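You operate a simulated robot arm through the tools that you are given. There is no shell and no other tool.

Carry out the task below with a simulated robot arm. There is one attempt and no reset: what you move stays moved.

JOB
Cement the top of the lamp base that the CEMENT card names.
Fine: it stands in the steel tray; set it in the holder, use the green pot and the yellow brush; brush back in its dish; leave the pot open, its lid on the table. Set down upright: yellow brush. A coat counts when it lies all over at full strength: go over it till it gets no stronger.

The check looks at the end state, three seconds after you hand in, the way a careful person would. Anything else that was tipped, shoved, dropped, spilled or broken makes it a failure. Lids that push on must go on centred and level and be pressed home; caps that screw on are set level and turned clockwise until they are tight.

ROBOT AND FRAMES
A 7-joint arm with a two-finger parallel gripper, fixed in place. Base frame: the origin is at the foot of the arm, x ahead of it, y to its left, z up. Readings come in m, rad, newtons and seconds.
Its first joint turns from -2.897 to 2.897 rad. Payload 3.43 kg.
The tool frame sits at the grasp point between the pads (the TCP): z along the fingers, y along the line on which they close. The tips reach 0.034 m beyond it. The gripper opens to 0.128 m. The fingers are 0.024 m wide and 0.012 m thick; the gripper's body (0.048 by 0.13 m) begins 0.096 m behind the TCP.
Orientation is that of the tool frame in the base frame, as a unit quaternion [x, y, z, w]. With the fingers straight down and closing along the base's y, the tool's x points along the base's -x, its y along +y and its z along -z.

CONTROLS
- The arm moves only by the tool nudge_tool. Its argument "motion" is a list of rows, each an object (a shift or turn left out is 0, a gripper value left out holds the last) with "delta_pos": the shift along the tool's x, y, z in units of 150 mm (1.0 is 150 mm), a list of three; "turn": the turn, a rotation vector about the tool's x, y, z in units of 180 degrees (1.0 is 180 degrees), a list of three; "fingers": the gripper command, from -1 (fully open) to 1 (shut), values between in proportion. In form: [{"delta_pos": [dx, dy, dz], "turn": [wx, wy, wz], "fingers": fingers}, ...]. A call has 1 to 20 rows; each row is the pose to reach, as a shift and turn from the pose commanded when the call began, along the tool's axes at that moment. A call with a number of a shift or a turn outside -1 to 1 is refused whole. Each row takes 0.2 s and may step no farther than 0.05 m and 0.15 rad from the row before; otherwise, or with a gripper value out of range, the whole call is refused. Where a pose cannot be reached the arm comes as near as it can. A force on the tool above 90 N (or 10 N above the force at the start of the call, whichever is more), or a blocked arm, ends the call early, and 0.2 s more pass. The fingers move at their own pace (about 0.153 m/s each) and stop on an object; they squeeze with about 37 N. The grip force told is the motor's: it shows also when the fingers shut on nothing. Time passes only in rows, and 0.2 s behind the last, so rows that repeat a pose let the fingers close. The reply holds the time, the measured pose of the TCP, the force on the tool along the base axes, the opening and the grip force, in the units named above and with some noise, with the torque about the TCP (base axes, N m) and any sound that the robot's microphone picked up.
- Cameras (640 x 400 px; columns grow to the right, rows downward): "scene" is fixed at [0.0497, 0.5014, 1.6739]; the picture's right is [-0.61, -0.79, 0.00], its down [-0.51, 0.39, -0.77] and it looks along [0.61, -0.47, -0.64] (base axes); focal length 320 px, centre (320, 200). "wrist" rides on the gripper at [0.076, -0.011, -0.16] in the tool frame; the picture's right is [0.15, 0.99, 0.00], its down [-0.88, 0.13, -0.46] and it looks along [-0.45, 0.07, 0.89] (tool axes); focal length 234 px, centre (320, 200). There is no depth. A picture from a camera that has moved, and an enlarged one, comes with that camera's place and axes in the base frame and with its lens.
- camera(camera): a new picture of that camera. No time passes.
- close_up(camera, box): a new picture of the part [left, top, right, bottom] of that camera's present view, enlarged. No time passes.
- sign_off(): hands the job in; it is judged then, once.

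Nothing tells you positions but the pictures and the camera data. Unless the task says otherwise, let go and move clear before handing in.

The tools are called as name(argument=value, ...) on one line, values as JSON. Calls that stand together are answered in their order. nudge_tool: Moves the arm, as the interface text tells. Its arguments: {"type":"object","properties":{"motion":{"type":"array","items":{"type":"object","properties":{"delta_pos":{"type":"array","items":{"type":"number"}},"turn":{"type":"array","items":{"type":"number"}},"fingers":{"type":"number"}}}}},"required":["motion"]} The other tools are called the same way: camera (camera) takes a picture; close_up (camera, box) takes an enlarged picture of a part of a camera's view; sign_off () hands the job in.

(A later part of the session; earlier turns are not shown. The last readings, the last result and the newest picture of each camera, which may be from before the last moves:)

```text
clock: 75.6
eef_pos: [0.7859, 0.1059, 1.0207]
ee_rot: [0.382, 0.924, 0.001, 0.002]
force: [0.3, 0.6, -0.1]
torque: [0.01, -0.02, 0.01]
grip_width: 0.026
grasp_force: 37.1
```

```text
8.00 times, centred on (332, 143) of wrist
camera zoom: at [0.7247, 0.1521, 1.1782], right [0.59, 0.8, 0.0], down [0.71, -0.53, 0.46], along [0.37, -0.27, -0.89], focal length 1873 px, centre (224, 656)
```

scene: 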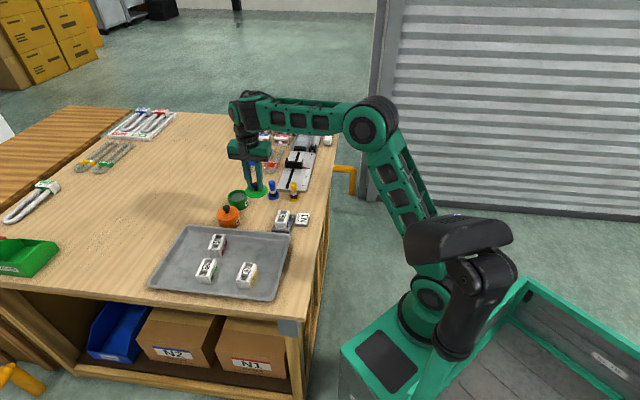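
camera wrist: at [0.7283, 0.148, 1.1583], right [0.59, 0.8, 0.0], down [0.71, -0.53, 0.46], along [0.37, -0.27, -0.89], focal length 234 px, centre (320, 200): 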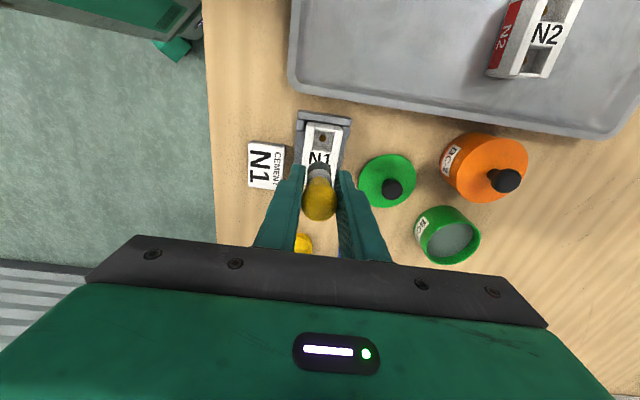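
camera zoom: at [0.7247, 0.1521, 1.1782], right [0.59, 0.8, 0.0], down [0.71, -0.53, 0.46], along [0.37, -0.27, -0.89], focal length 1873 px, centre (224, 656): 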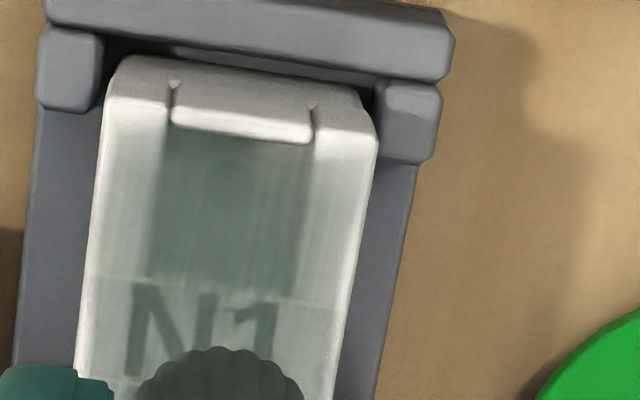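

The coat is continuous but still translucent, and the base merely slid within the slack without tilting. I'll make further slow passes over all lanes, shifted 3 mm to follow it.

nudge_tool(motion=[{"delta_pos": [-0.02, 0.087, 0.2]}, {"delta_pos": [-0.02, 0.087, 0.37]}, {"delta_pos": [-0.02, 0.087, 0.402]}, {"delta_pos": [0.05, 0.087, 0.402]}, {"delta_pos": [0.11, 0.087, 0.402]}, {"delta_pos": [0.165, 0.087, 0.402]}, {"delta_pos": [0.165, 0.035, 0.402]}, {"delta_pos": [0.11, 0.035, 0.402]}, {"delta_pos": [0.05, 0.035, 0.402]}, {"delta_pos": [-0.02, 0.035, 0.402]}, {"delta_pos": [-0.08, 0.035, 0.402]}, {"delta_pos": [-0.14, 0.035, 0.402]}, {"delta_pos": [-0.205, 0.035, 0.402]}, {"delta_pos": [-0.205, 0.087, 0.402]}, {"delta_pos": [-0.14, 0.087, 0.402]}, {"delta_pos": [-0.08, 0.087, 0.402]}, {"delta_pos": [-0.02, 0.087, 0.402]}, {"delta_pos": [-0.02, 0.03, 0.402]}, {"delta_pos": [-0.02, 0, 0.402]}])

nudge_tool(motion=[{"delta_pos": [0, -0.04, 0]}, {"delta_pos": [0, -0.087, 0]}, {"delta_pos": [0.06, -0.087, 0]}, {"delta_pos": [0.12, -0.087, 0]}, {"delta_pos": [0.185, -0.087, 0]}, {"delta_pos": [0.185, -0.035, 0]}, {"delta_pos": [0.12, -0.035, 0]}, {"delta_pos": [0.06, -0.035, 0]}, {"delta_pos": [0, -0.035, 0]}, {"delta_pos": [-0.06, -0.035, 0]}, {"delta_pos": [-0.12, -0.035, 0]}, {"delta_pos": [-0.185, -0.035, 0]}, {"delta_pos": [-0.185, -0.087, 0]}, {"delta_pos": [-0.12, -0.087, 0]}, {"delta_pos": [-0.06, -0.087, 0]}, {"delta_pos": [0, -0.087, 0]}, {"delta_pos": [0, -0.03, 0]}, {"delta_pos": [0, 0, 0]}])

nudge_tool(motion=[{"delta_pos": [0, 0, -0.1]}, {"delta_pos": [0, 0, -0.3]}, {"delta_pos": [0, 0, -0.4]}, {"delta_pos": [0, 0, -0.4]}])

close_up(camera="scene", box=[276, 207, 300, 229])

close_up(camera="wrist", box=[304, 118, 360, 168])

```text
clock: 79.6
eef_pos: [0.7899, 0.1033, 0.9606]
ee_rot: [0.382, 0.924, 0.001, 0.003]
force: [0.7, 2.2, 7.7]
torque: [0.0, -0.12, -0.02]
grip_width: 0.0257
grasp_force: 37.4
```

```text
clock: 83.4
eef_pos: [0.7882, 0.1037, 0.9606]
ee_rot: [0.382, 0.924, 0.001, 0.002]
force: [-3.4, -3.8, 10.8]
torque: [-0.23, 0.1, -0.02]
grip_width: 0.0261
grasp_force: 36.7
```

```text
clock: 84.4
eef_pos: [0.7885, 0.1037, 1.0207]
ee_rot: [0.382, 0.924, 0.001, 0.001]
force: [0.2, 0.5, -0.2]
torque: [-0.02, -0.01, 0.0]
grip_width: 0.026
grasp_force: 37.1
```

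```text
16.00 times, centred on (288, 218) of scene
camera zoom: at [0.0497, 0.5014, 1.6739], right [-0.61, -0.79, 0.0], down [-0.51, 0.39, -0.77], along [0.61, -0.47, -0.64], focal length 5121 px, centre (832, -88)
```

zoom: 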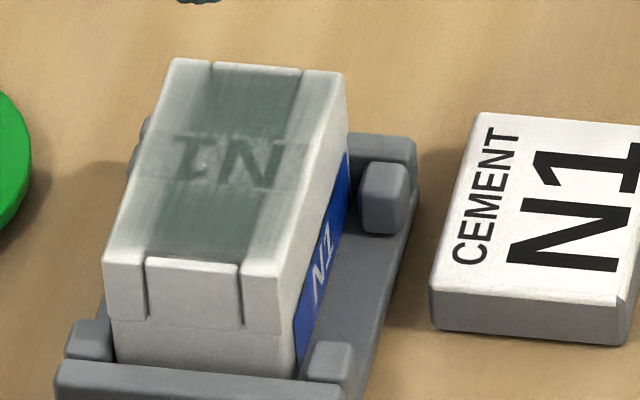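

```text
8.00 times, centred on (332, 143) of wrist
camera zoom: at [0.7273, 0.1505, 1.1786], right [0.59, 0.8, 0.0], down [0.71, -0.53, 0.46], along [0.37, -0.27, -0.89], focal length 1873 px, centre (224, 656)
```

zoom: 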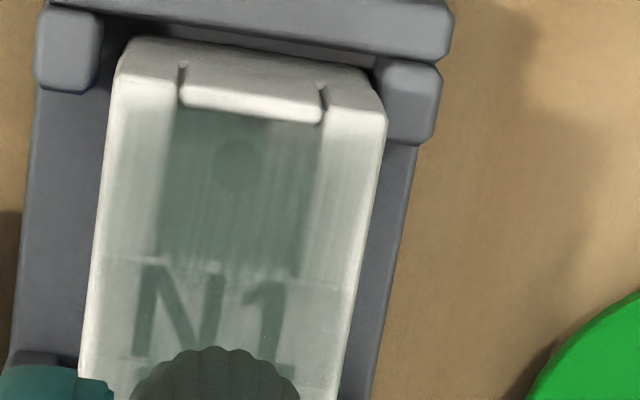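

Extra passes add little, so the brush is probably running dry. I'll go back to the green pot to reload.

nudge_tool(motion=[{"delta_pos": [0, 0, -0.16]}, {"delta_pos": [-0.1, 0.22, -0.16]}, {"delta_pos": [-0.2, 0.43, -0.16]}, {"delta_pos": [-0.3, 0.65, -0.16]}])

nudge_tool(motion=[{"delta_pos": [-0.1, 0.22, 0]}, {"delta_pos": [-0.2, 0.43, 0]}, {"delta_pos": [-0.307, 0.643, 0]}, {"delta_pos": [-0.307, 0.643, 0.2]}, {"delta_pos": [-0.307, 0.643, 0.4]}, {"delta_pos": [-0.307, 0.643, 0.4]}])

close_up(camera="wrist", box=[256, 90, 384, 210])

```text
clock: 85.4
eef_pos: [0.8908, 0.1423, 1.0477]
ee_rot: [0.382, 0.924, 0.001, 0.002]
force: [-0.7, -0.7, 0.9]
torque: [0.06, -0.05, 0.02]
grip_width: 0.0261
grasp_force: 36.3
```

```text
clock: 86.8
eef_pos: [0.9925, 0.1789, 0.9871]
ee_rot: [0.382, 0.924, 0.0, 0.001]
force: [-0.4, 0.6, -0.7]
torque: [-0.01, 0.04, 0.01]
grip_width: 0.0265
grasp_force: 37.2
```

```text
3.33 times, centred on (320, 150) of wrist
camera zoom: at [0.9307, 0.2243, 1.1445], right [0.59, 0.8, 0.0], down [0.71, -0.53, 0.46], along [0.37, -0.27, -0.89], focal length 781 px, centre (320, 367)
```

zoom: 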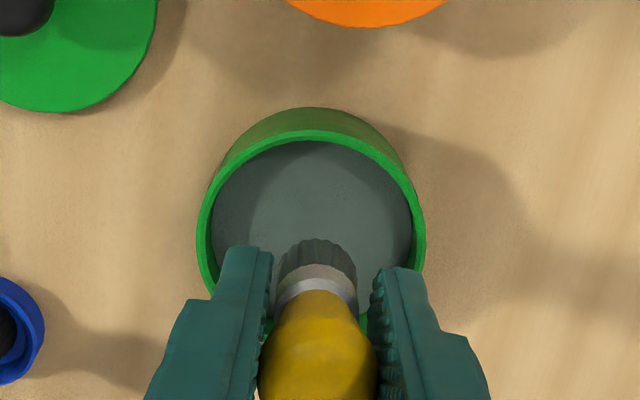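

The brush is over the pot. I'll lower to just above the surface, then press lightly.

nudge_tool(motion=[{"delta_pos": [0.01, -0.01, 0.12]}, {"delta_pos": [0.01, -0.01, 0.22]}, {"delta_pos": [0.01, -0.01, 0.245]}, {"delta_pos": [0.01, -0.01, 0.26]}, {"delta_pos": [0.01, -0.01, 0.26]}])

close_up(camera="scene", box=[210, 165, 274, 210])

```text
clock: 88.0
eef_pos: [0.9893, 0.1786, 0.9462]
ee_rot: [0.382, 0.924, -0.001, 0.002]
force: [0.7, -1.4, 3.2]
torque: [-0.04, -0.08, 0.0]
grip_width: 0.0263
grasp_force: 37.0
```

```text
8.89 times, centred on (242, 188) of scene
camera zoom: at [0.0497, 0.5014, 1.6739], right [-0.61, -0.79, 0.0], down [-0.51, 0.39, -0.77], along [0.61, -0.47, -0.64], focal length 2845 px, centre (1013, 311)
```

zoom: 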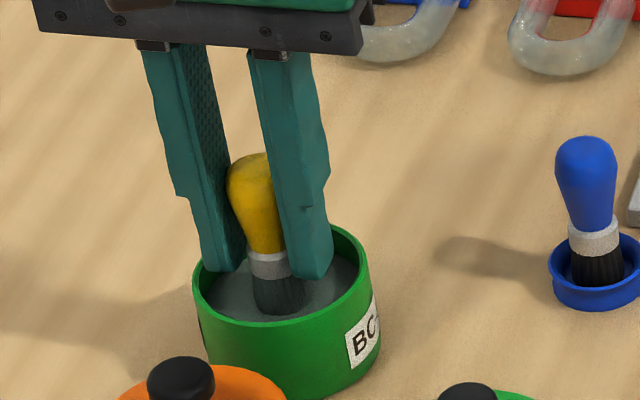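

Light contact at 3 N. I'll press slightly and swirl to load well, then lift.

nudge_tool(motion=[{"delta_pos": [0, 0, 0.005]}, {"delta_pos": [0.03, 0, 0.005]}, {"delta_pos": [0.02, 0.03, 0.005]}, {"delta_pos": [-0.02, 0.03, 0.005]}, {"delta_pos": [-0.03, 0, 0.005]}, {"delta_pos": [-0.02, -0.03, 0.005]}, {"delta_pos": [0.02, -0.03, 0.005]}, {"delta_pos": [0, 0, 0.005]}, {"delta_pos": [0, 0, 0.005]}, {"delta_pos": [0, 0, -0.1]}, {"delta_pos": [0, 0, -0.35]}, {"delta_pos": [0, 0, -0.65]}, {"delta_pos": [0, 0, -0.65]}])

close_up(camera="wrist", box=[256, 90, 384, 210])

close_up(camera="scene", box=[210, 150, 274, 210])

```text
clock: 90.8
eef_pos: [0.9882, 0.1759, 1.0436]
ee_rot: [0.381, 0.924, 0.001, 0.001]
force: [0.2, 1.0, -1.3]
torque: [-0.03, 0.06, -0.01]
grip_width: 0.0263
grasp_force: 36.7
```

```text
3.33 times, centred on (320, 150) of wrist
camera zoom: at [0.9265, 0.2233, 1.2018], right [0.59, 0.8, 0.0], down [0.72, -0.53, 0.46], along [0.37, -0.27, -0.89], focal length 781 px, centre (320, 367)
```

zoom: 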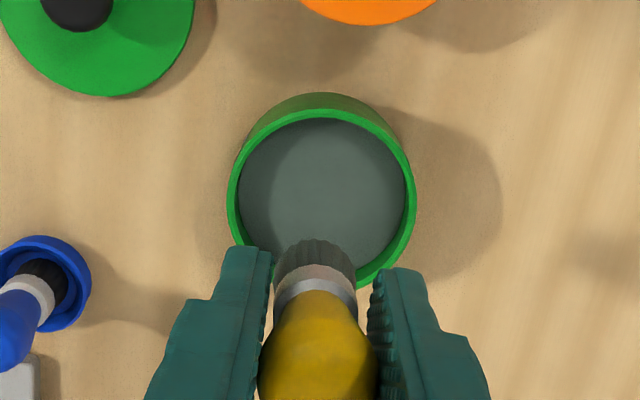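

```text
6.67 times, centred on (242, 180) of scene
camera zoom: at [0.0497, 0.5014, 1.6739], right [-0.61, -0.79, 0.0], down [-0.51, 0.39, -0.77], along [0.61, -0.47, -0.64], focal length 2134 px, centre (840, 333)
```

zoom: 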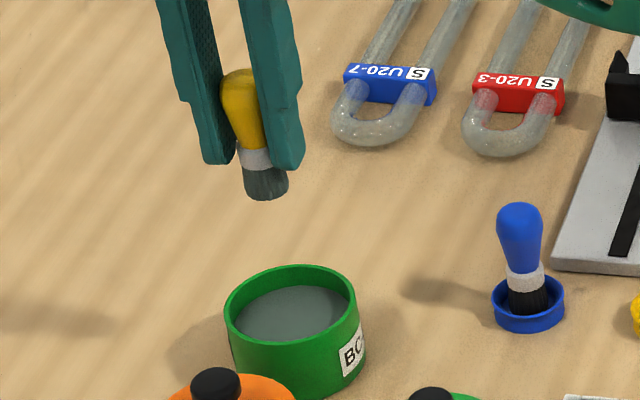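

The bristles look freshly loaded. I'll return over N1 and check alignment.

nudge_tool(motion=[{"delta_pos": [0.1, -0.22, 0]}, {"delta_pos": [0.2, -0.44, 0]}, {"delta_pos": [0.3, -0.65, 0]}])

nudge_tool(motion=[{"delta_pos": [0.1, -0.22, 0]}, {"delta_pos": [0.2, -0.44, 0]}, {"delta_pos": [0.297, -0.633, 0]}, {"delta_pos": [0.297, -0.633, 0.15]}, {"delta_pos": [0.297, -0.633, 0.15]}])

close_up(camera="wrist", box=[272, 100, 368, 180])

close_up(camera="scene", box=[264, 195, 304, 228])

```text
clock: 91.6
eef_pos: [0.8883, 0.1384, 1.0418]
ee_rot: [0.382, 0.924, 0.0, 0.001]
force: [-0.1, 0.2, -0.9]
torque: [-0.04, 0.06, -0.05]
grip_width: 0.026
grasp_force: 36.6
```

```text
clock: 92.8
eef_pos: [0.7894, 0.1037, 1.02]
ee_rot: [0.382, 0.924, 0.0, 0.002]
force: [-0.4, 0.3, 0.0]
torque: [0.04, -0.03, -0.06]
grip_width: 0.0263
grasp_force: 37.5
```

```text
5.00 times, centred on (320, 140) of wrist
camera zoom: at [0.7286, 0.1501, 1.1783], right [0.59, 0.8, 0.0], down [0.71, -0.53, 0.46], along [0.37, -0.27, -0.89], focal length 1171 px, centre (320, 500)
```

zoom: 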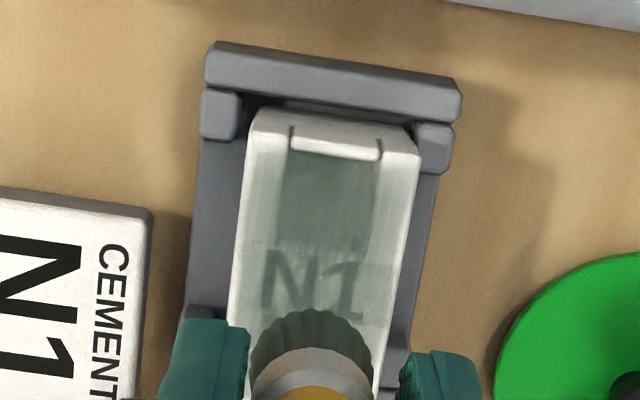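

```text
12.12 times, centred on (284, 212) of scene
camera zoom: at [0.0497, 0.5014, 1.6739], right [-0.61, -0.79, 0.0], down [-0.51, 0.39, -0.77], along [0.61, -0.47, -0.64], focal length 3880 px, centre (756, 61)
```

zoom: 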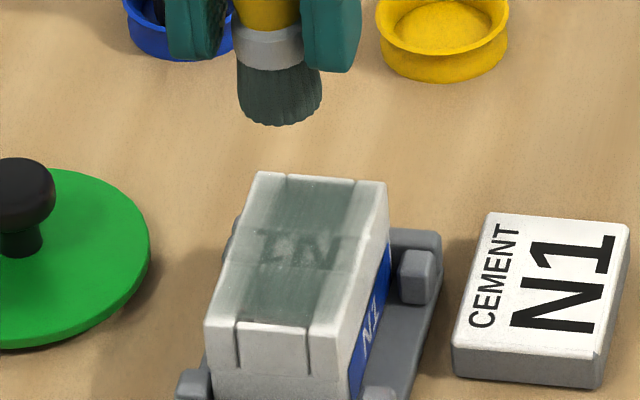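

The brush is about 1.4 mm toward −y relative to N1, so I'll bias the lanes accordingly. Now stroking all lanes with the fresh load.

nudge_tool(motion=[{"delta_pos": [-0.01, 0.095, 0.2]}, {"delta_pos": [-0.01, 0.095, 0.37]}, {"delta_pos": [-0.01, 0.095, 0.403]}, {"delta_pos": [0.05, 0.095, 0.403]}, {"delta_pos": [0.11, 0.095, 0.403]}, {"delta_pos": [0.175, 0.095, 0.403]}, {"delta_pos": [0.11, 0.095, 0.403]}, {"delta_pos": [0.05, 0.095, 0.403]}, {"delta_pos": [-0.01, 0.095, 0.403]}, {"delta_pos": [-0.07, 0.095, 0.403]}, {"delta_pos": [-0.13, 0.095, 0.403]}, {"delta_pos": [-0.195, 0.095, 0.403]}, {"delta_pos": [-0.195, 0.05, 0.403]}, {"delta_pos": [-0.13, 0.05, 0.403]}, {"delta_pos": [-0.07, 0.05, 0.403]}, {"delta_pos": [-0.01, 0.05, 0.403]}, {"delta_pos": [0.05, 0.05, 0.403]}, {"delta_pos": [0.11, 0.05, 0.403]}, {"delta_pos": [0.175, 0.05, 0.403]}, {"delta_pos": [0.175, 0.01, 0.403]}])

nudge_tool(motion=[{"delta_pos": [-0.065, 0, 0]}, {"delta_pos": [-0.125, 0, 0]}, {"delta_pos": [-0.185, 0, 0]}, {"delta_pos": [-0.245, 0, 0]}, {"delta_pos": [-0.305, 0, 0]}, {"delta_pos": [-0.37, 0, 0]}, {"delta_pos": [-0.37, -0.05, 0]}, {"delta_pos": [-0.305, -0.05, 0]}, {"delta_pos": [-0.245, -0.05, 0]}, {"delta_pos": [-0.185, -0.05, 0]}, {"delta_pos": [-0.125, -0.05, 0]}, {"delta_pos": [-0.065, -0.05, 0]}, {"delta_pos": [0, -0.05, 0]}, {"delta_pos": [0, -0.09, 0]}, {"delta_pos": [-0.065, -0.09, 0]}, {"delta_pos": [-0.125, -0.09, 0]}, {"delta_pos": [-0.185, -0.09, 0]}, {"delta_pos": [-0.245, -0.09, 0]}, {"delta_pos": [-0.305, -0.09, 0]}, {"delta_pos": [-0.37, -0.09, 0]}])

nudge_tool(motion=[{"delta_pos": [0, 0, -0.1]}, {"delta_pos": [0.1, 0.05, -0.3]}, {"delta_pos": [0.185, 0.08, -0.4]}, {"delta_pos": [0.185, 0.08, -0.4]}])

close_up(camera="scene", box=[276, 207, 300, 229])

close_up(camera="wrist", box=[272, 100, 368, 180])

```text
clock: 97.0
eef_pos: [0.7708, 0.1233, 0.961]
ee_rot: [0.38, 0.925, 0.001, 0.001]
force: [0.6, 3.0, 9.4]
torque: [0.17, -0.13, 0.06]
grip_width: 0.0262
grasp_force: 37.4
```

```text
clock: 101.2
eef_pos: [0.8011, 0.0732, 0.9602]
ee_rot: [0.382, 0.924, 0.001, 0.002]
force: [-3.8, 4.1, 22.8]
torque: [0.21, 0.09, 0.03]
grip_width: 0.0262
grasp_force: 36.9
```

```text
clock: 102.2
eef_pos: [0.7907, 0.1016, 1.0186]
ee_rot: [0.382, 0.924, 0.001, 0.002]
force: [0.0, -0.6, -1.3]
torque: [-0.02, 0.03, -0.03]
grip_width: 0.0263
grasp_force: 37.5
```

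```text
16.00 times, centred on (288, 218) of scene
camera zoom: at [0.0497, 0.5014, 1.6739], right [-0.61, -0.79, 0.0], down [-0.51, 0.39, -0.77], along [0.61, -0.47, -0.64], focal length 5121 px, centre (832, -88)
```

zoom: 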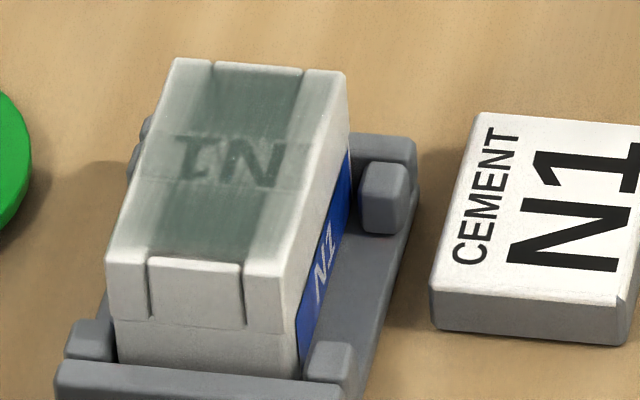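

```text
5.00 times, centred on (320, 140) of wrist
camera zoom: at [0.7286, 0.1485, 1.1774], right [0.59, 0.8, 0.0], down [0.71, -0.53, 0.46], along [0.37, -0.27, -0.89], focal length 1171 px, centre (320, 500)
```

zoom: 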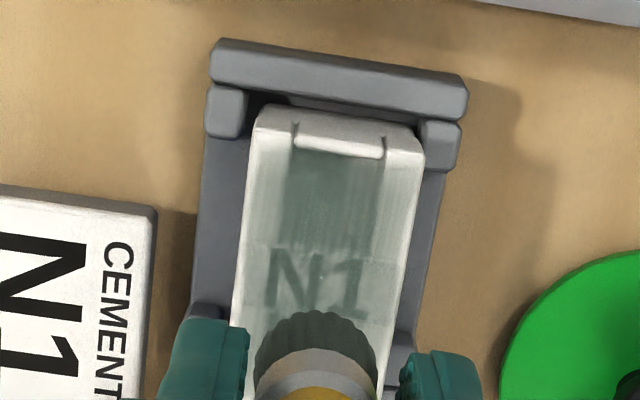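

The coat looks stronger in the middle than along the outer edges of the rails. I'll zoom further to judge uniformity.

close_up(camera="scene", box=[281, 210, 299, 224])

close_up(camera="wrist", box=[314, 118, 358, 168])

```text
16.00 times, centred on (290, 217) of scene
camera zoom: at [0.0497, 0.5014, 1.6739], right [-0.61, -0.79, 0.0], down [-0.51, 0.39, -0.77], along [0.61, -0.47, -0.64], focal length 5121 px, centre (800, -72)
```

zoom: 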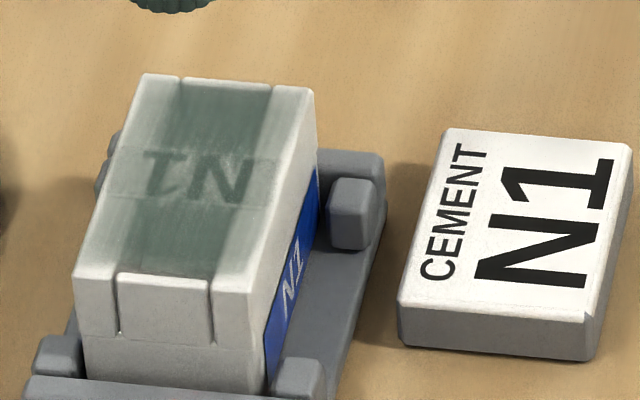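

```text
8.00 times, centred on (336, 143) of wrist
camera zoom: at [0.7286, 0.1485, 1.1774], right [0.59, 0.8, 0.0], down [0.71, -0.53, 0.46], along [0.37, -0.27, -0.89], focal length 1873 px, centre (192, 656)
```

zoom: 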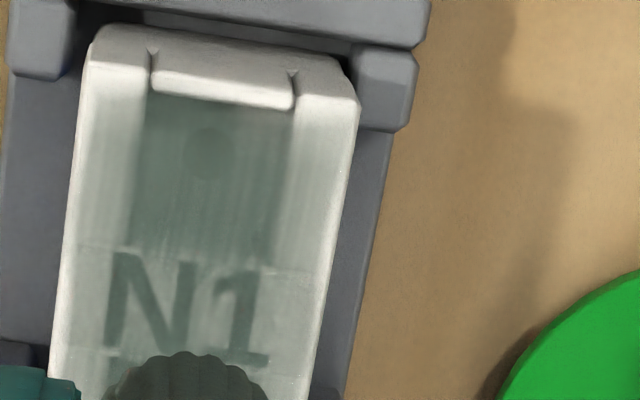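

The outer 3–4 mm of the rails and the +x end strip are under-coated, since the brush lays most beneath its centre. I'll run the brush centre along the perimeter.

nudge_tool(motion=[{"delta_pos": [0, 0.137, 0.2]}, {"delta_pos": [0, 0.137, 0.37]}, {"delta_pos": [0, 0.137, 0.4]}, {"delta_pos": [0.06, 0.137, 0.4]}, {"delta_pos": [0.12, 0.137, 0.4]}, {"delta_pos": [0.17, 0.137, 0.4]}, {"delta_pos": [0.21, 0.13, 0.4]}, {"delta_pos": [0.21, 0.08, 0.4]}, {"delta_pos": [0.21, 0.017, 0.4]}, {"delta_pos": [0.21, -0.05, 0.4]}, {"delta_pos": [0.21, -0.097, 0.4]}, {"delta_pos": [0.16, -0.103, 0.4]}, {"delta_pos": [0.1, -0.103, 0.4]}, {"delta_pos": [0.04, -0.103, 0.4]}, {"delta_pos": [-0.02, -0.103, 0.4]}, {"delta_pos": [-0.08, -0.103, 0.4]}, {"delta_pos": [-0.14, -0.103, 0.4]}, {"delta_pos": [-0.2, -0.103, 0.4]}, {"delta_pos": [-0.215, -0.05, 0.4]}, {"delta_pos": [-0.215, 0.017, 0.4]}])

nudge_tool(motion=[{"delta_pos": [0, 0.06, 0]}, {"delta_pos": [0.01, 0.113, 0]}, {"delta_pos": [0.06, 0.12, 0]}, {"delta_pos": [0.12, 0.12, 0]}, {"delta_pos": [0.18, 0.12, 0]}, {"delta_pos": [0.215, 0.12, 0]}, {"delta_pos": [0.215, 0.05, -0.1]}, {"delta_pos": [0.215, -0.017, -0.4]}, {"delta_pos": [0.215, -0.017, -0.4]}])

close_up(camera="scene", box=[276, 207, 300, 229])

close_up(camera="wrist", box=[272, 100, 368, 180])

```text
clock: 106.4
eef_pos: [0.8147, 0.0814, 0.96]
ee_rot: [0.382, 0.924, 0.0, 0.001]
force: [-0.1, -0.2, -0.5]
torque: [-0.01, 0.0, 0.02]
grip_width: 0.0263
grasp_force: 36.9
```

```text
clock: 108.4
eef_pos: [0.7887, 0.1003, 1.0217]
ee_rot: [0.381, 0.924, 0.0, 0.001]
force: [0.1, 0.5, -0.7]
torque: [-0.01, 0.03, -0.04]
grip_width: 0.0265
grasp_force: 37.0
```

```text
16.00 times, centred on (288, 218) of scene
camera zoom: at [0.0497, 0.5014, 1.6739], right [-0.61, -0.79, 0.0], down [-0.51, 0.39, -0.77], along [0.61, -0.47, -0.64], focal length 5121 px, centre (832, -88)
```

zoom: 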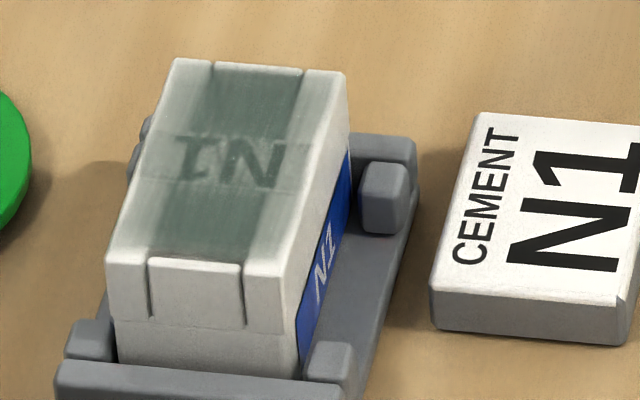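

```text
5.00 times, centred on (320, 140) of wrist
camera zoom: at [0.7277, 0.148, 1.1795], right [0.59, 0.8, 0.0], down [0.71, -0.53, 0.46], along [0.37, -0.27, -0.89], focal length 1171 px, centre (320, 500)
```

zoom: 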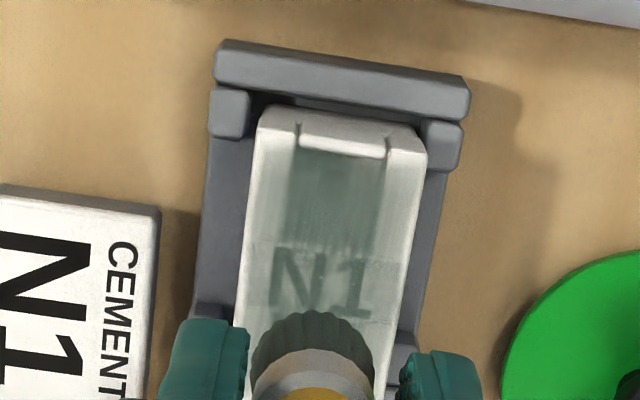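

The coat is evening out but slowly, and the bristles look drier; contact was also lost at the −x end. I'll reload and then go over it with slightly firmer contact.

nudge_tool(motion=[{"delta_pos": [0, 0, -0.153]}, {"delta_pos": [-0.1, 0.22, -0.153]}, {"delta_pos": [-0.2, 0.43, -0.153]}, {"delta_pos": [-0.29, 0.64, -0.153]}])

nudge_tool(motion=[{"delta_pos": [-0.1, 0.22, 0]}, {"delta_pos": [-0.2, 0.43, 0]}, {"delta_pos": [-0.297, 0.643, 0]}, {"delta_pos": [-0.297, 0.643, 0.25]}, {"delta_pos": [-0.297, 0.643, 0.5]}, {"delta_pos": [-0.297, 0.643, 0.63]}, {"delta_pos": [-0.297, 0.643, 0.652]}, {"delta_pos": [-0.267, 0.643, 0.654]}, {"delta_pos": [-0.277, 0.673, 0.654]}, {"delta_pos": [-0.317, 0.673, 0.654]}, {"delta_pos": [-0.327, 0.643, 0.654]}, {"delta_pos": [-0.317, 0.613, 0.654]}, {"delta_pos": [-0.277, 0.613, 0.654]}, {"delta_pos": [-0.297, 0.643, 0.654]}])

close_up(camera="scene", box=[210, 165, 274, 210])

```text
clock: 109.4
eef_pos: [0.8873, 0.1408, 1.0435]
ee_rot: [0.382, 0.924, 0.0, 0.002]
force: [-1.0, 0.5, -0.7]
torque: [0.02, -0.04, -0.03]
grip_width: 0.0265
grasp_force: 36.5
```

```text
clock: 112.4
eef_pos: [0.9902, 0.1784, 0.9465]
ee_rot: [0.381, 0.924, 0.0, 0.001]
force: [-1.1, 0.3, 1.7]
torque: [0.0, 0.02, -0.01]
grip_width: 0.0262
grasp_force: 37.5
```

```text
8.89 times, centred on (242, 188) of scene
camera zoom: at [0.0497, 0.5014, 1.6739], right [-0.61, -0.79, 0.0], down [-0.51, 0.39, -0.77], along [0.61, -0.47, -0.64], focal length 2845 px, centre (1013, 311)
```

zoom: 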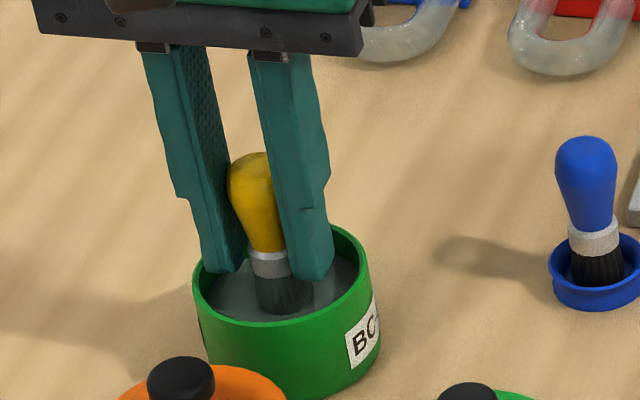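

Reloaded. I'll return to N1 and run the perimeter again with about 1 mm firmer contact, then the inner lanes.

nudge_tool(motion=[{"delta_pos": [0, 0, -0.2]}, {"delta_pos": [0, 0, -0.45]}, {"delta_pos": [0, 0, -0.654]}, {"delta_pos": [0.1, -0.22, -0.654]}, {"delta_pos": [0.2, -0.43, -0.654]}, {"delta_pos": [0.297, -0.643, -0.654]}])

nudge_tool(motion=[{"delta_pos": [0.1, -0.22, 0]}, {"delta_pos": [0.2, -0.43, 0]}, {"delta_pos": [0.29, -0.64, 0]}, {"delta_pos": [0.29, -0.64, 0.153]}, {"delta_pos": [0.29, -0.64, 0.153]}])

nudge_tool(motion=[{"delta_pos": [0, 0.117, 0.2]}, {"delta_pos": [0, 0.117, 0.37]}, {"delta_pos": [0, 0.117, 0.406]}, {"delta_pos": [0.06, 0.117, 0.406]}, {"delta_pos": [0.12, 0.117, 0.406]}, {"delta_pos": [0.18, 0.117, 0.406]}, {"delta_pos": [0.21, 0.117, 0.406]}, {"delta_pos": [0.21, 0.06, 0.406]}, {"delta_pos": [0.21, 0.0, 0.406]}, {"delta_pos": [0.21, -0.083, 0.406]}, {"delta_pos": [0.15, -0.083, 0.406]}, {"delta_pos": [0.09, -0.083, 0.406]}, {"delta_pos": [0.03, -0.083, 0.406]}, {"delta_pos": [-0.03, -0.083, 0.406]}, {"delta_pos": [-0.09, -0.083, 0.406]}, {"delta_pos": [-0.15, -0.083, 0.406]}, {"delta_pos": [-0.215, -0.083, 0.406]}])

nudge_tool(motion=[{"delta_pos": [0, 0.05, 0]}, {"delta_pos": [0, 0.1, 0]}, {"delta_pos": [0, 0.15, 0]}, {"delta_pos": [0, 0.2, 0]}, {"delta_pos": [0.06, 0.2, 0]}, {"delta_pos": [0.12, 0.2, 0]}, {"delta_pos": [0.18, 0.2, 0]}, {"delta_pos": [0.215, 0.2, 0]}, {"delta_pos": [0.215, 0.13, 0]}, {"delta_pos": [0.15, 0.13, 0]}, {"delta_pos": [0.08, 0.13, 0]}, {"delta_pos": [0.02, 0.13, 0]}, {"delta_pos": [0.02, 0.08, 0]}, {"delta_pos": [0.08, 0.08, 0]}, {"delta_pos": [0.15, 0.08, 0]}, {"delta_pos": [0.215, 0.083, 0]}])

nudge_tool(motion=[{"delta_pos": [0, 0, -0.1]}, {"delta_pos": [0, 0, -0.3]}, {"delta_pos": [0, 0, -0.406]}, {"delta_pos": [0, 0, -0.406]}])

close_up(camera="scene", box=[276, 207, 300, 229])

close_up(camera="wrist", box=[272, 100, 368, 180])

```text
clock: 113.8
eef_pos: [0.8887, 0.1399, 1.0435]
ee_rot: [0.382, 0.924, -0.001, 0.001]
force: [0.0, 0.5, -2.0]
torque: [0.0, 0.05, -0.01]
grip_width: 0.0261
grasp_force: 37.6
```

```text
clock: 115.0
eef_pos: [0.7901, 0.1042, 1.0194]
ee_rot: [0.382, 0.924, 0.0, 0.002]
force: [-0.3, -0.2, -0.7]
torque: [0.01, 0.04, 0.03]
grip_width: 0.0264
grasp_force: 36.6
```

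```text
clock: 118.6
eef_pos: [0.803, 0.0702, 0.9599]
ee_rot: [0.382, 0.924, 0.001, 0.001]
force: [0.0, -0.8, -1.5]
torque: [0.02, -0.02, 0.02]
grip_width: 0.0261
grasp_force: 36.9
```

```text
clock: 122.0
eef_pos: [0.7902, 0.1032, 0.9588]
ee_rot: [0.382, 0.924, -0.001, 0.001]
force: [-0.8, -0.1, 0.1]
torque: [-0.03, 0.02, -0.01]
grip_width: 0.0259
grasp_force: 36.5
```

```text
clock: 123.0
eef_pos: [0.7902, 0.1041, 1.0199]
ee_rot: [0.383, 0.924, 0.0, 0.002]
force: [0.3, 0.0, -0.8]
torque: [0.0, -0.01, -0.02]
grip_width: 0.026
grasp_force: 36.9
```

```text
16.00 times, centred on (288, 218) of scene
camera zoom: at [0.0497, 0.5014, 1.6739], right [-0.61, -0.79, 0.0], down [-0.51, 0.39, -0.77], along [0.61, -0.47, -0.64], focal length 5121 px, centre (832, -88)
```

zoom: 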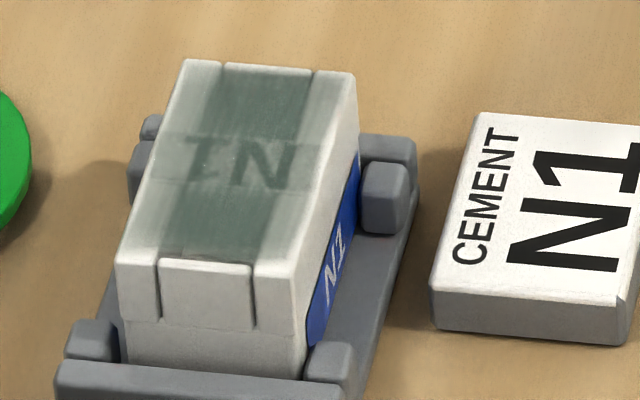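

```text
5.00 times, centred on (320, 140) of wrist
camera zoom: at [0.7289, 0.1507, 1.1783], right [0.59, 0.8, 0.0], down [0.71, -0.53, 0.46], along [0.37, -0.27, -0.89], focal length 1171 px, centre (320, 500)
```

zoom: 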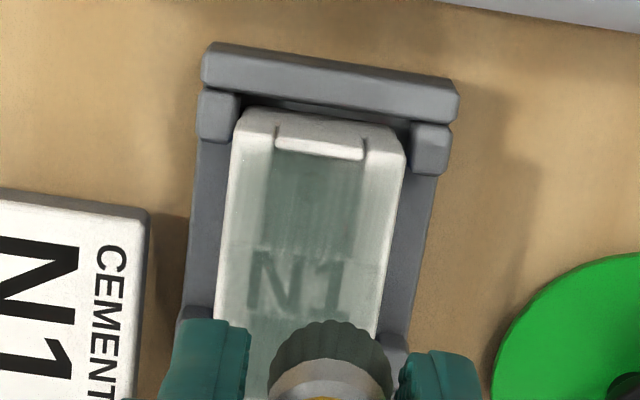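

The brush seems to have shifted or tilted in the grip, and contact was lost at the end of that pass. I'll inspect the brush in both views.

close_up(camera="scene", box=[254, 170, 318, 235])

close_up(camera="wrist", box=[272, 140, 368, 220])

```text
6.15 times, centred on (286, 202) of scene
camera zoom: at [0.0497, 0.5014, 1.6739], right [-0.61, -0.79, 0.0], down [-0.51, 0.39, -0.77], along [0.61, -0.47, -0.64], focal length 1970 px, centre (529, 185)
```

zoom: 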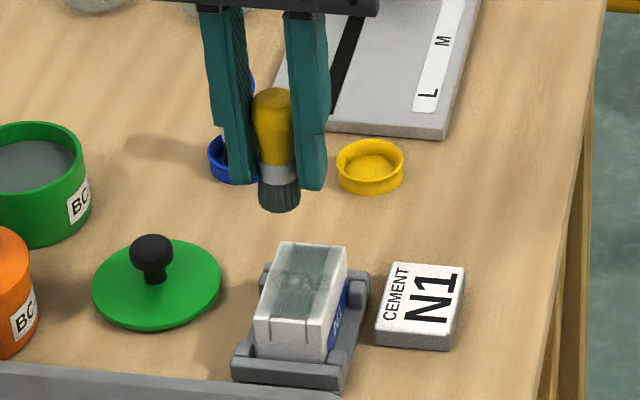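

```text
5.00 times, centred on (320, 180) of wrist
camera zoom: at [0.7289, 0.1507, 1.1783], right [0.59, 0.8, 0.0], down [0.71, -0.53, 0.46], along [0.37, -0.27, -0.89], focal length 1171 px, centre (320, 300)
```

zoom: 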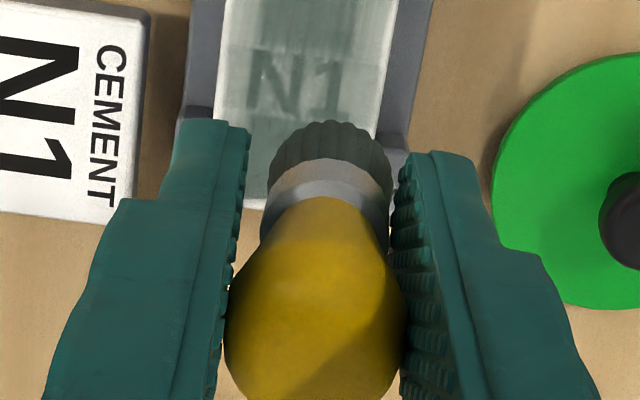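

I'll zoom in closer on the brush from the scene camera to measure its tilt.

close_up(camera="scene", box=[270, 180, 310, 210])

camera(camera="wrist")

```text
13.33 times, centred on (290, 195) of scene
camera zoom: at [0.0497, 0.5014, 1.6739], right [-0.61, -0.79, 0.0], down [-0.51, 0.39, -0.77], along [0.61, -0.47, -0.64], focal length 4268 px, centre (720, 267)
```

zoom: 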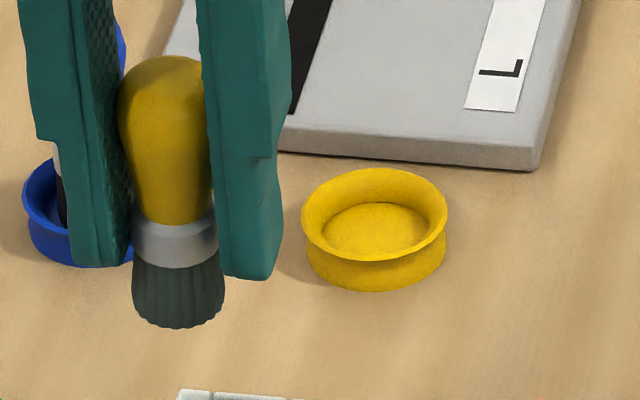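

```text
taken
camera wrist: at [0.7289, 0.1507, 1.1783], right [0.59, 0.8, 0.0], down [0.71, -0.53, 0.46], along [0.37, -0.27, -0.89], focal length 234 px, centre (320, 200)
```

wrist: 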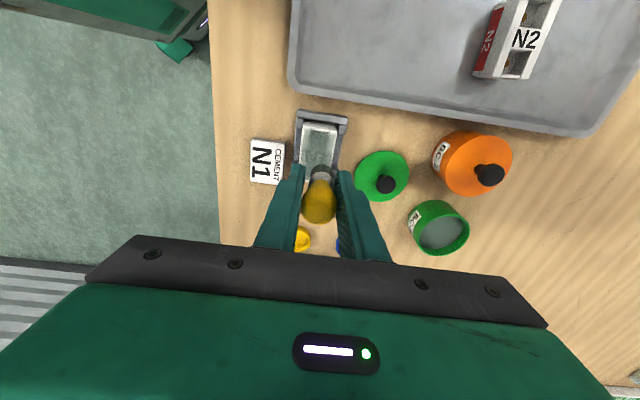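

The brush has tilted about 2° with its tip now 6 mm toward +y of N1's centre, and the base has slid slightly −y in its slack. I'll recentre over N1 and find the new contact height.

nudge_tool(motion=[{"delta_pos": [-0.009, -0.043, 0.2]}, {"delta_pos": [-0.009, -0.043, 0.38]}, {"delta_pos": [-0.009, -0.043, 0.406]}, {"delta_pos": [-0.009, -0.043, 0.406]}])

nudge_tool(motion=[{"delta_pos": [0, 0, 0.008]}, {"delta_pos": [0, 0, 0.008]}])

nudge_tool(motion=[{"delta_pos": [0, 0, 0.008]}, {"delta_pos": [0, 0, 0.008]}])

close_up(camera="scene", box=[264, 195, 304, 228])

close_up(camera="wrist", box=[272, 110, 368, 180])

```text
clock: 124.0
eef_pos: [0.7852, 0.0991, 0.9593]
ee_rot: [0.382, 0.924, 0.001, 0.001]
force: [-0.6, -0.3, -0.3]
torque: [-0.01, 0.0, 0.0]
grip_width: 0.0258
grasp_force: 36.6
```

```text
clock: 124.6
eef_pos: [0.7876, 0.0986, 0.9586]
ee_rot: [0.382, 0.924, 0.001, 0.002]
force: [0.4, 0.6, 9.9]
torque: [-0.07, 0.05, -0.01]
grip_width: 0.026
grasp_force: 37.2
```

```text
clock: 125.2
eef_pos: [0.7855, 0.0981, 0.9584]
ee_rot: [0.382, 0.924, 0.002, 0.003]
force: [1.7, 1.5, 25.4]
torque: [-0.09, -0.09, 0.03]
grip_width: 0.026
grasp_force: 37.3
```

```text
12.12 times, centred on (284, 212) of scene
camera zoom: at [0.0497, 0.5014, 1.6739], right [-0.61, -0.79, 0.0], down [-0.51, 0.39, -0.77], along [0.61, -0.47, -0.64], focal length 3880 px, centre (756, 61)
```

zoom: 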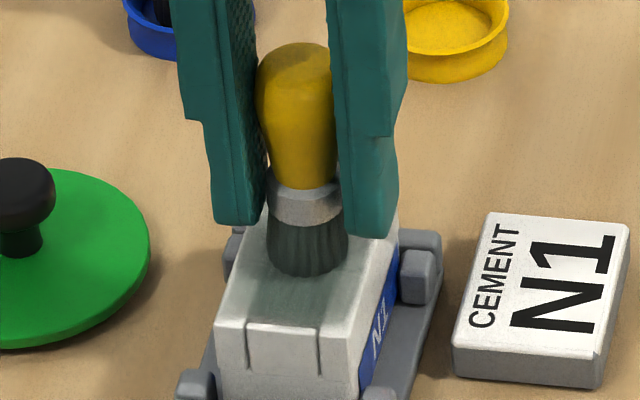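

```text
5.71 times, centred on (320, 145) of wrist
camera zoom: at [0.7242, 0.1444, 1.1161], right [0.59, 0.8, 0.0], down [0.71, -0.53, 0.46], along [0.37, -0.27, -0.89], focal length 1338 px, centre (320, 514)
```

zoom: 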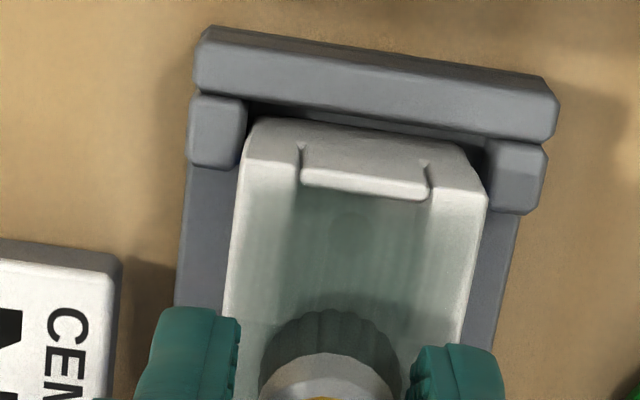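

Contact is now at 10–25 N. I'll ease off slightly, recentre by about 2 mm, and run the perimeter.

nudge_tool(motion=[{"delta_pos": [0, 0.05, -0.007]}, {"delta_pos": [0, 0.111, -0.007]}, {"delta_pos": [0.07, 0.111, -0.007]}, {"delta_pos": [0.14, 0.111, -0.007]}, {"delta_pos": [0.215, 0.111, -0.007]}, {"delta_pos": [0.215, 0.05, -0.007]}, {"delta_pos": [0.215, -0.01, -0.007]}, {"delta_pos": [0.215, -0.079, -0.007]}, {"delta_pos": [0.14, -0.079, -0.007]}, {"delta_pos": [0.07, -0.079, -0.007]}, {"delta_pos": [0, -0.079, -0.007]}, {"delta_pos": [-0.07, -0.079, -0.007]}, {"delta_pos": [-0.13, -0.079, -0.007]}, {"delta_pos": [-0.185, -0.079, -0.007]}, {"delta_pos": [-0.185, -0.01, -0.007]}, {"delta_pos": [-0.185, 0.05, -0.007]}, {"delta_pos": [-0.185, 0.111, -0.007]}, {"delta_pos": [-0.12, 0.111, -0.007]}, {"delta_pos": [-0.06, 0.111, -0.007]}, {"delta_pos": [0, 0.111, -0.007]}])

close_up(camera="wrist", box=[272, 110, 368, 180])

close_up(camera="scene", box=[264, 195, 304, 228])

```text
clock: 129.4
eef_pos: [0.7985, 0.1091, 0.9584]
ee_rot: [0.382, 0.924, 0.001, 0.001]
force: [-0.8, -0.1, -0.3]
torque: [0.01, -0.01, 0.02]
grip_width: 0.026
grasp_force: 37.0
```

```text
5.71 times, centred on (320, 145) of wrist
camera zoom: at [0.7369, 0.1556, 1.1162], right [0.59, 0.8, 0.0], down [0.71, -0.53, 0.46], along [0.37, -0.27, -0.89], focal length 1338 px, centre (320, 514)
```

zoom: 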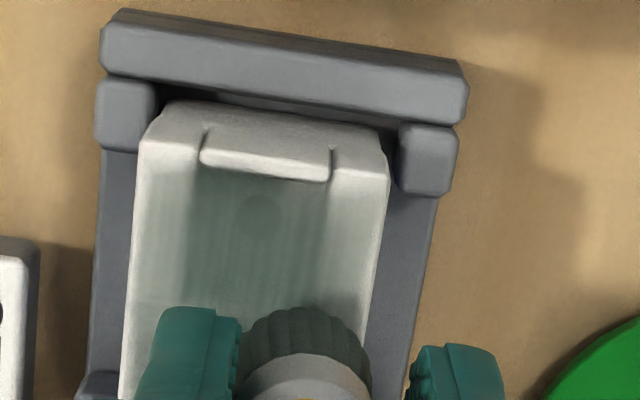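

```text
12.12 times, centred on (284, 212) of scene
camera zoom: at [0.0497, 0.5014, 1.6739], right [-0.61, -0.79, 0.0], down [-0.51, 0.39, -0.77], along [0.61, -0.47, -0.64], focal length 3880 px, centre (756, 61)
```

zoom: 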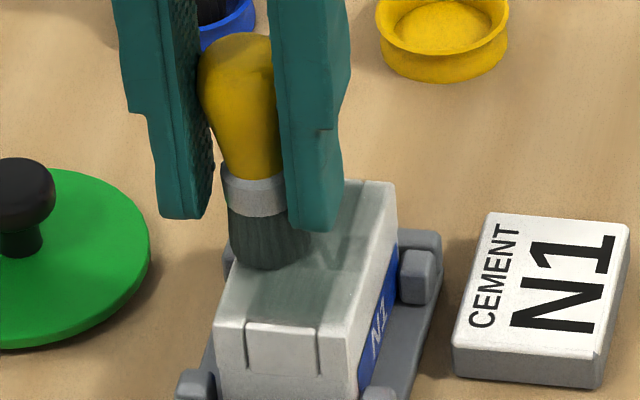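

Contact faded again because stroking with force rocks the brush in the grip. I'll lift, inspect the coat, and consider dabbing with vertical presses instead.

nudge_tool(motion=[{"delta_pos": [0, 0, -0.1]}, {"delta_pos": [0, -0.05, -0.3]}, {"delta_pos": [0, -0.095, -0.407]}, {"delta_pos": [0, -0.095, -0.407]}])

close_up(camera="scene", box=[276, 207, 300, 229])

close_up(camera="wrist", box=[272, 100, 368, 180])

close_up(camera="scene", box=[270, 180, 310, 210])

```text
clock: 130.4
eef_pos: [0.7879, 0.0989, 1.0203]
ee_rot: [0.382, 0.924, 0.001, 0.002]
force: [0.5, 0.4, -0.5]
torque: [-0.02, -0.01, 0.0]
grip_width: 0.0259
grasp_force: 37.0
```

```text
16.00 times, centred on (288, 218) of scene
camera zoom: at [0.0497, 0.5014, 1.6739], right [-0.61, -0.79, 0.0], down [-0.51, 0.39, -0.77], along [0.61, -0.47, -0.64], focal length 5121 px, centre (832, -88)
```

zoom: 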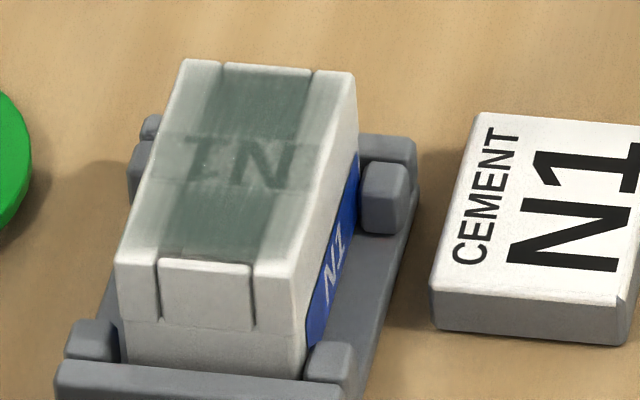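

```text
5.00 times, centred on (320, 140) of wrist
camera zoom: at [0.7265, 0.1454, 1.1779], right [0.59, 0.8, 0.0], down [0.71, -0.53, 0.46], along [0.37, -0.27, -0.89], focal length 1171 px, centre (320, 500)
```

zoom: 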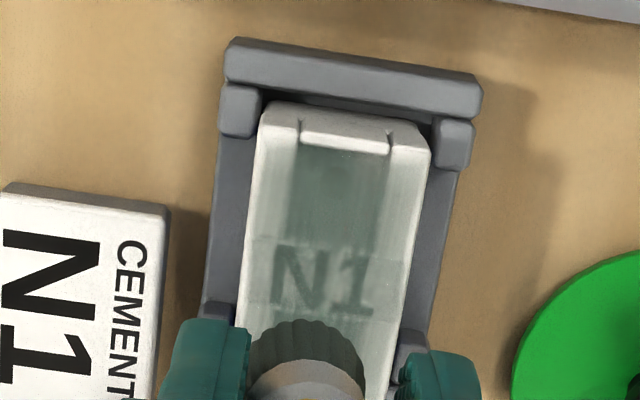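

```text
13.33 times, centred on (290, 195) of scene
camera zoom: at [0.0497, 0.5014, 1.6739], right [-0.61, -0.79, 0.0], down [-0.51, 0.39, -0.77], along [0.61, -0.47, -0.64], focal length 4268 px, centre (720, 267)
```

zoom: 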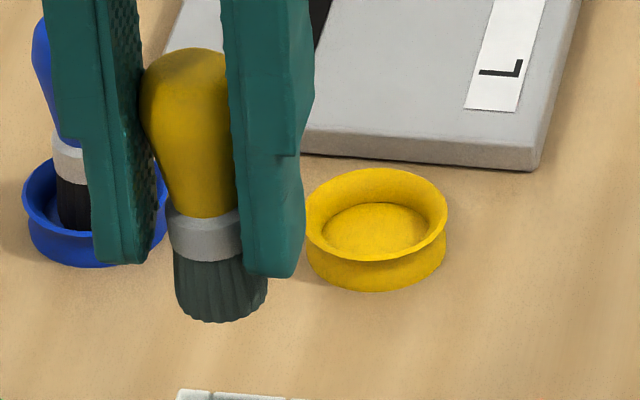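

The centre is well covered, but the rails remain lighter; the tip is also tilted the other way now. I'll reload with a firmer, flat press in the pot, which should also re-level the brush.

nudge_tool(motion=[{"delta_pos": [0, 0, -0.161]}, {"delta_pos": [-0.1, 0.22, -0.161]}, {"delta_pos": [-0.2, 0.44, -0.161]}, {"delta_pos": [-0.29, 0.66, -0.161]}])

nudge_tool(motion=[{"delta_pos": [-0.1, 0.22, 0]}, {"delta_pos": [-0.2, 0.44, 0]}, {"delta_pos": [-0.288, 0.65, 0]}, {"delta_pos": [-0.288, 0.65, 0.25]}, {"delta_pos": [-0.288, 0.65, 0.5]}, {"delta_pos": [-0.288, 0.65, 0.63]}, {"delta_pos": [-0.288, 0.65, 0.66]}, {"delta_pos": [-0.288, 0.65, 0.666]}, {"delta_pos": [-0.288, 0.65, 0.666]}])

close_up(camera="scene", box=[210, 165, 274, 210])

close_up(camera="wrist", box=[256, 90, 384, 210])

```text
clock: 131.4
eef_pos: [0.8898, 0.1419, 1.0453]
ee_rot: [0.381, 0.925, 0.001, 0.003]
force: [-1.2, 1.0, 0.7]
torque: [0.05, -0.03, 0.03]
grip_width: 0.0259
grasp_force: 37.1
```

```text
clock: 133.4
eef_pos: [0.9893, 0.1761, 0.9433]
ee_rot: [0.382, 0.924, 0.0, 0.002]
force: [0.3, 0.4, -0.2]
torque: [-0.01, -0.02, 0.0]
grip_width: 0.0258
grasp_force: 36.8
```

```text
8.89 times, centred on (242, 188) of scene
camera zoom: at [0.0497, 0.5014, 1.6739], right [-0.61, -0.79, 0.0], down [-0.51, 0.39, -0.77], along [0.61, -0.47, -0.64], focal length 2845 px, centre (1013, 311)
```

zoom: 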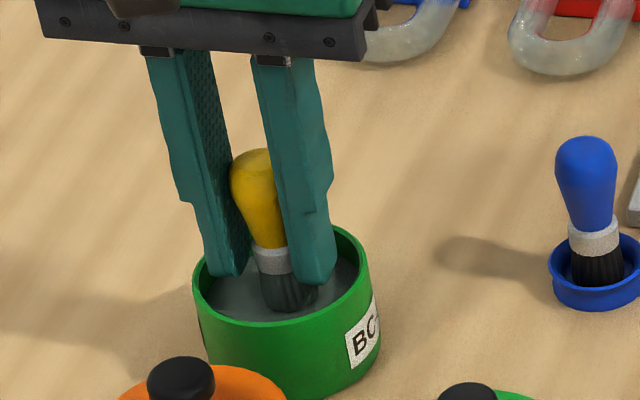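

```text
3.33 times, centred on (320, 150) of wrist
camera zoom: at [0.9271, 0.2233, 1.1026], right [0.59, 0.8, 0.0], down [0.71, -0.53, 0.46], along [0.37, -0.27, -0.89], focal length 781 px, centre (320, 367)
```

zoom: 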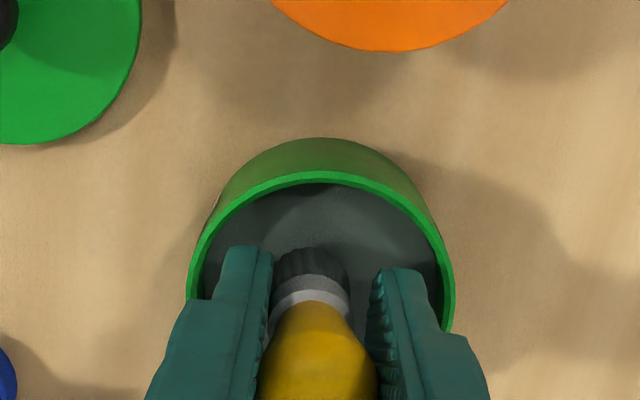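

No contact yet at this height since the brush has risen in the grip. I'll step down to a moderate press.

nudge_tool(motion=[{"delta_pos": [0, 0, 0.01]}, {"delta_pos": [0, 0, 0.01]}])

nudge_tool(motion=[{"delta_pos": [0, 0, 0.01]}, {"delta_pos": [0, 0, 0.01]}])

nudge_tool(motion=[{"delta_pos": [0, 0, 0.008]}, {"delta_pos": [0, 0, 0.008]}])

close_up(camera="wrist", box=[256, 90, 384, 210])

```text
clock: 134.0
eef_pos: [0.9888, 0.177, 0.9426]
ee_rot: [0.382, 0.924, 0.0, 0.001]
force: [0.0, 0.0, -0.1]
torque: [0.0, -0.03, -0.03]
grip_width: 0.0259
grasp_force: 36.8
```

```text
clock: 134.6
eef_pos: [0.9876, 0.1774, 0.9426]
ee_rot: [0.381, 0.925, 0.002, 0.002]
force: [-3.1, 0.8, 11.1]
torque: [0.03, 0.01, 0.02]
grip_width: 0.0259
grasp_force: 37.4
```

```text
clock: 135.2
eef_pos: [0.9883, 0.1773, 0.9419]
ee_rot: [0.382, 0.924, 0.001, 0.004]
force: [0.0, -2.8, 25.2]
torque: [-0.15, -0.26, -0.02]
grip_width: 0.026
grasp_force: 37.3
```

```text
3.33 times, centred on (320, 150) of wrist
camera zoom: at [0.9262, 0.2232, 1.1005], right [0.59, 0.8, 0.0], down [0.71, -0.53, 0.46], along [0.37, -0.27, -0.89], focal length 781 px, centre (320, 367)
```

zoom: 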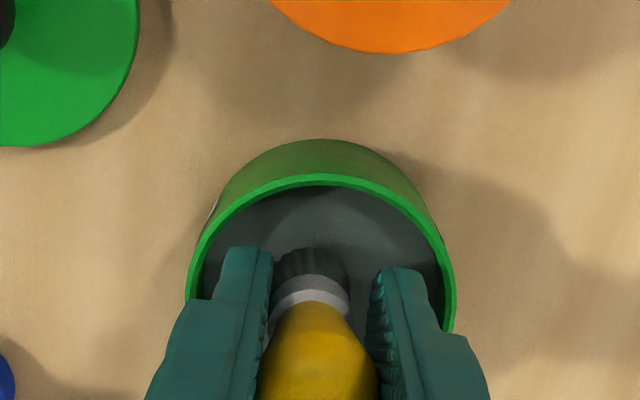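

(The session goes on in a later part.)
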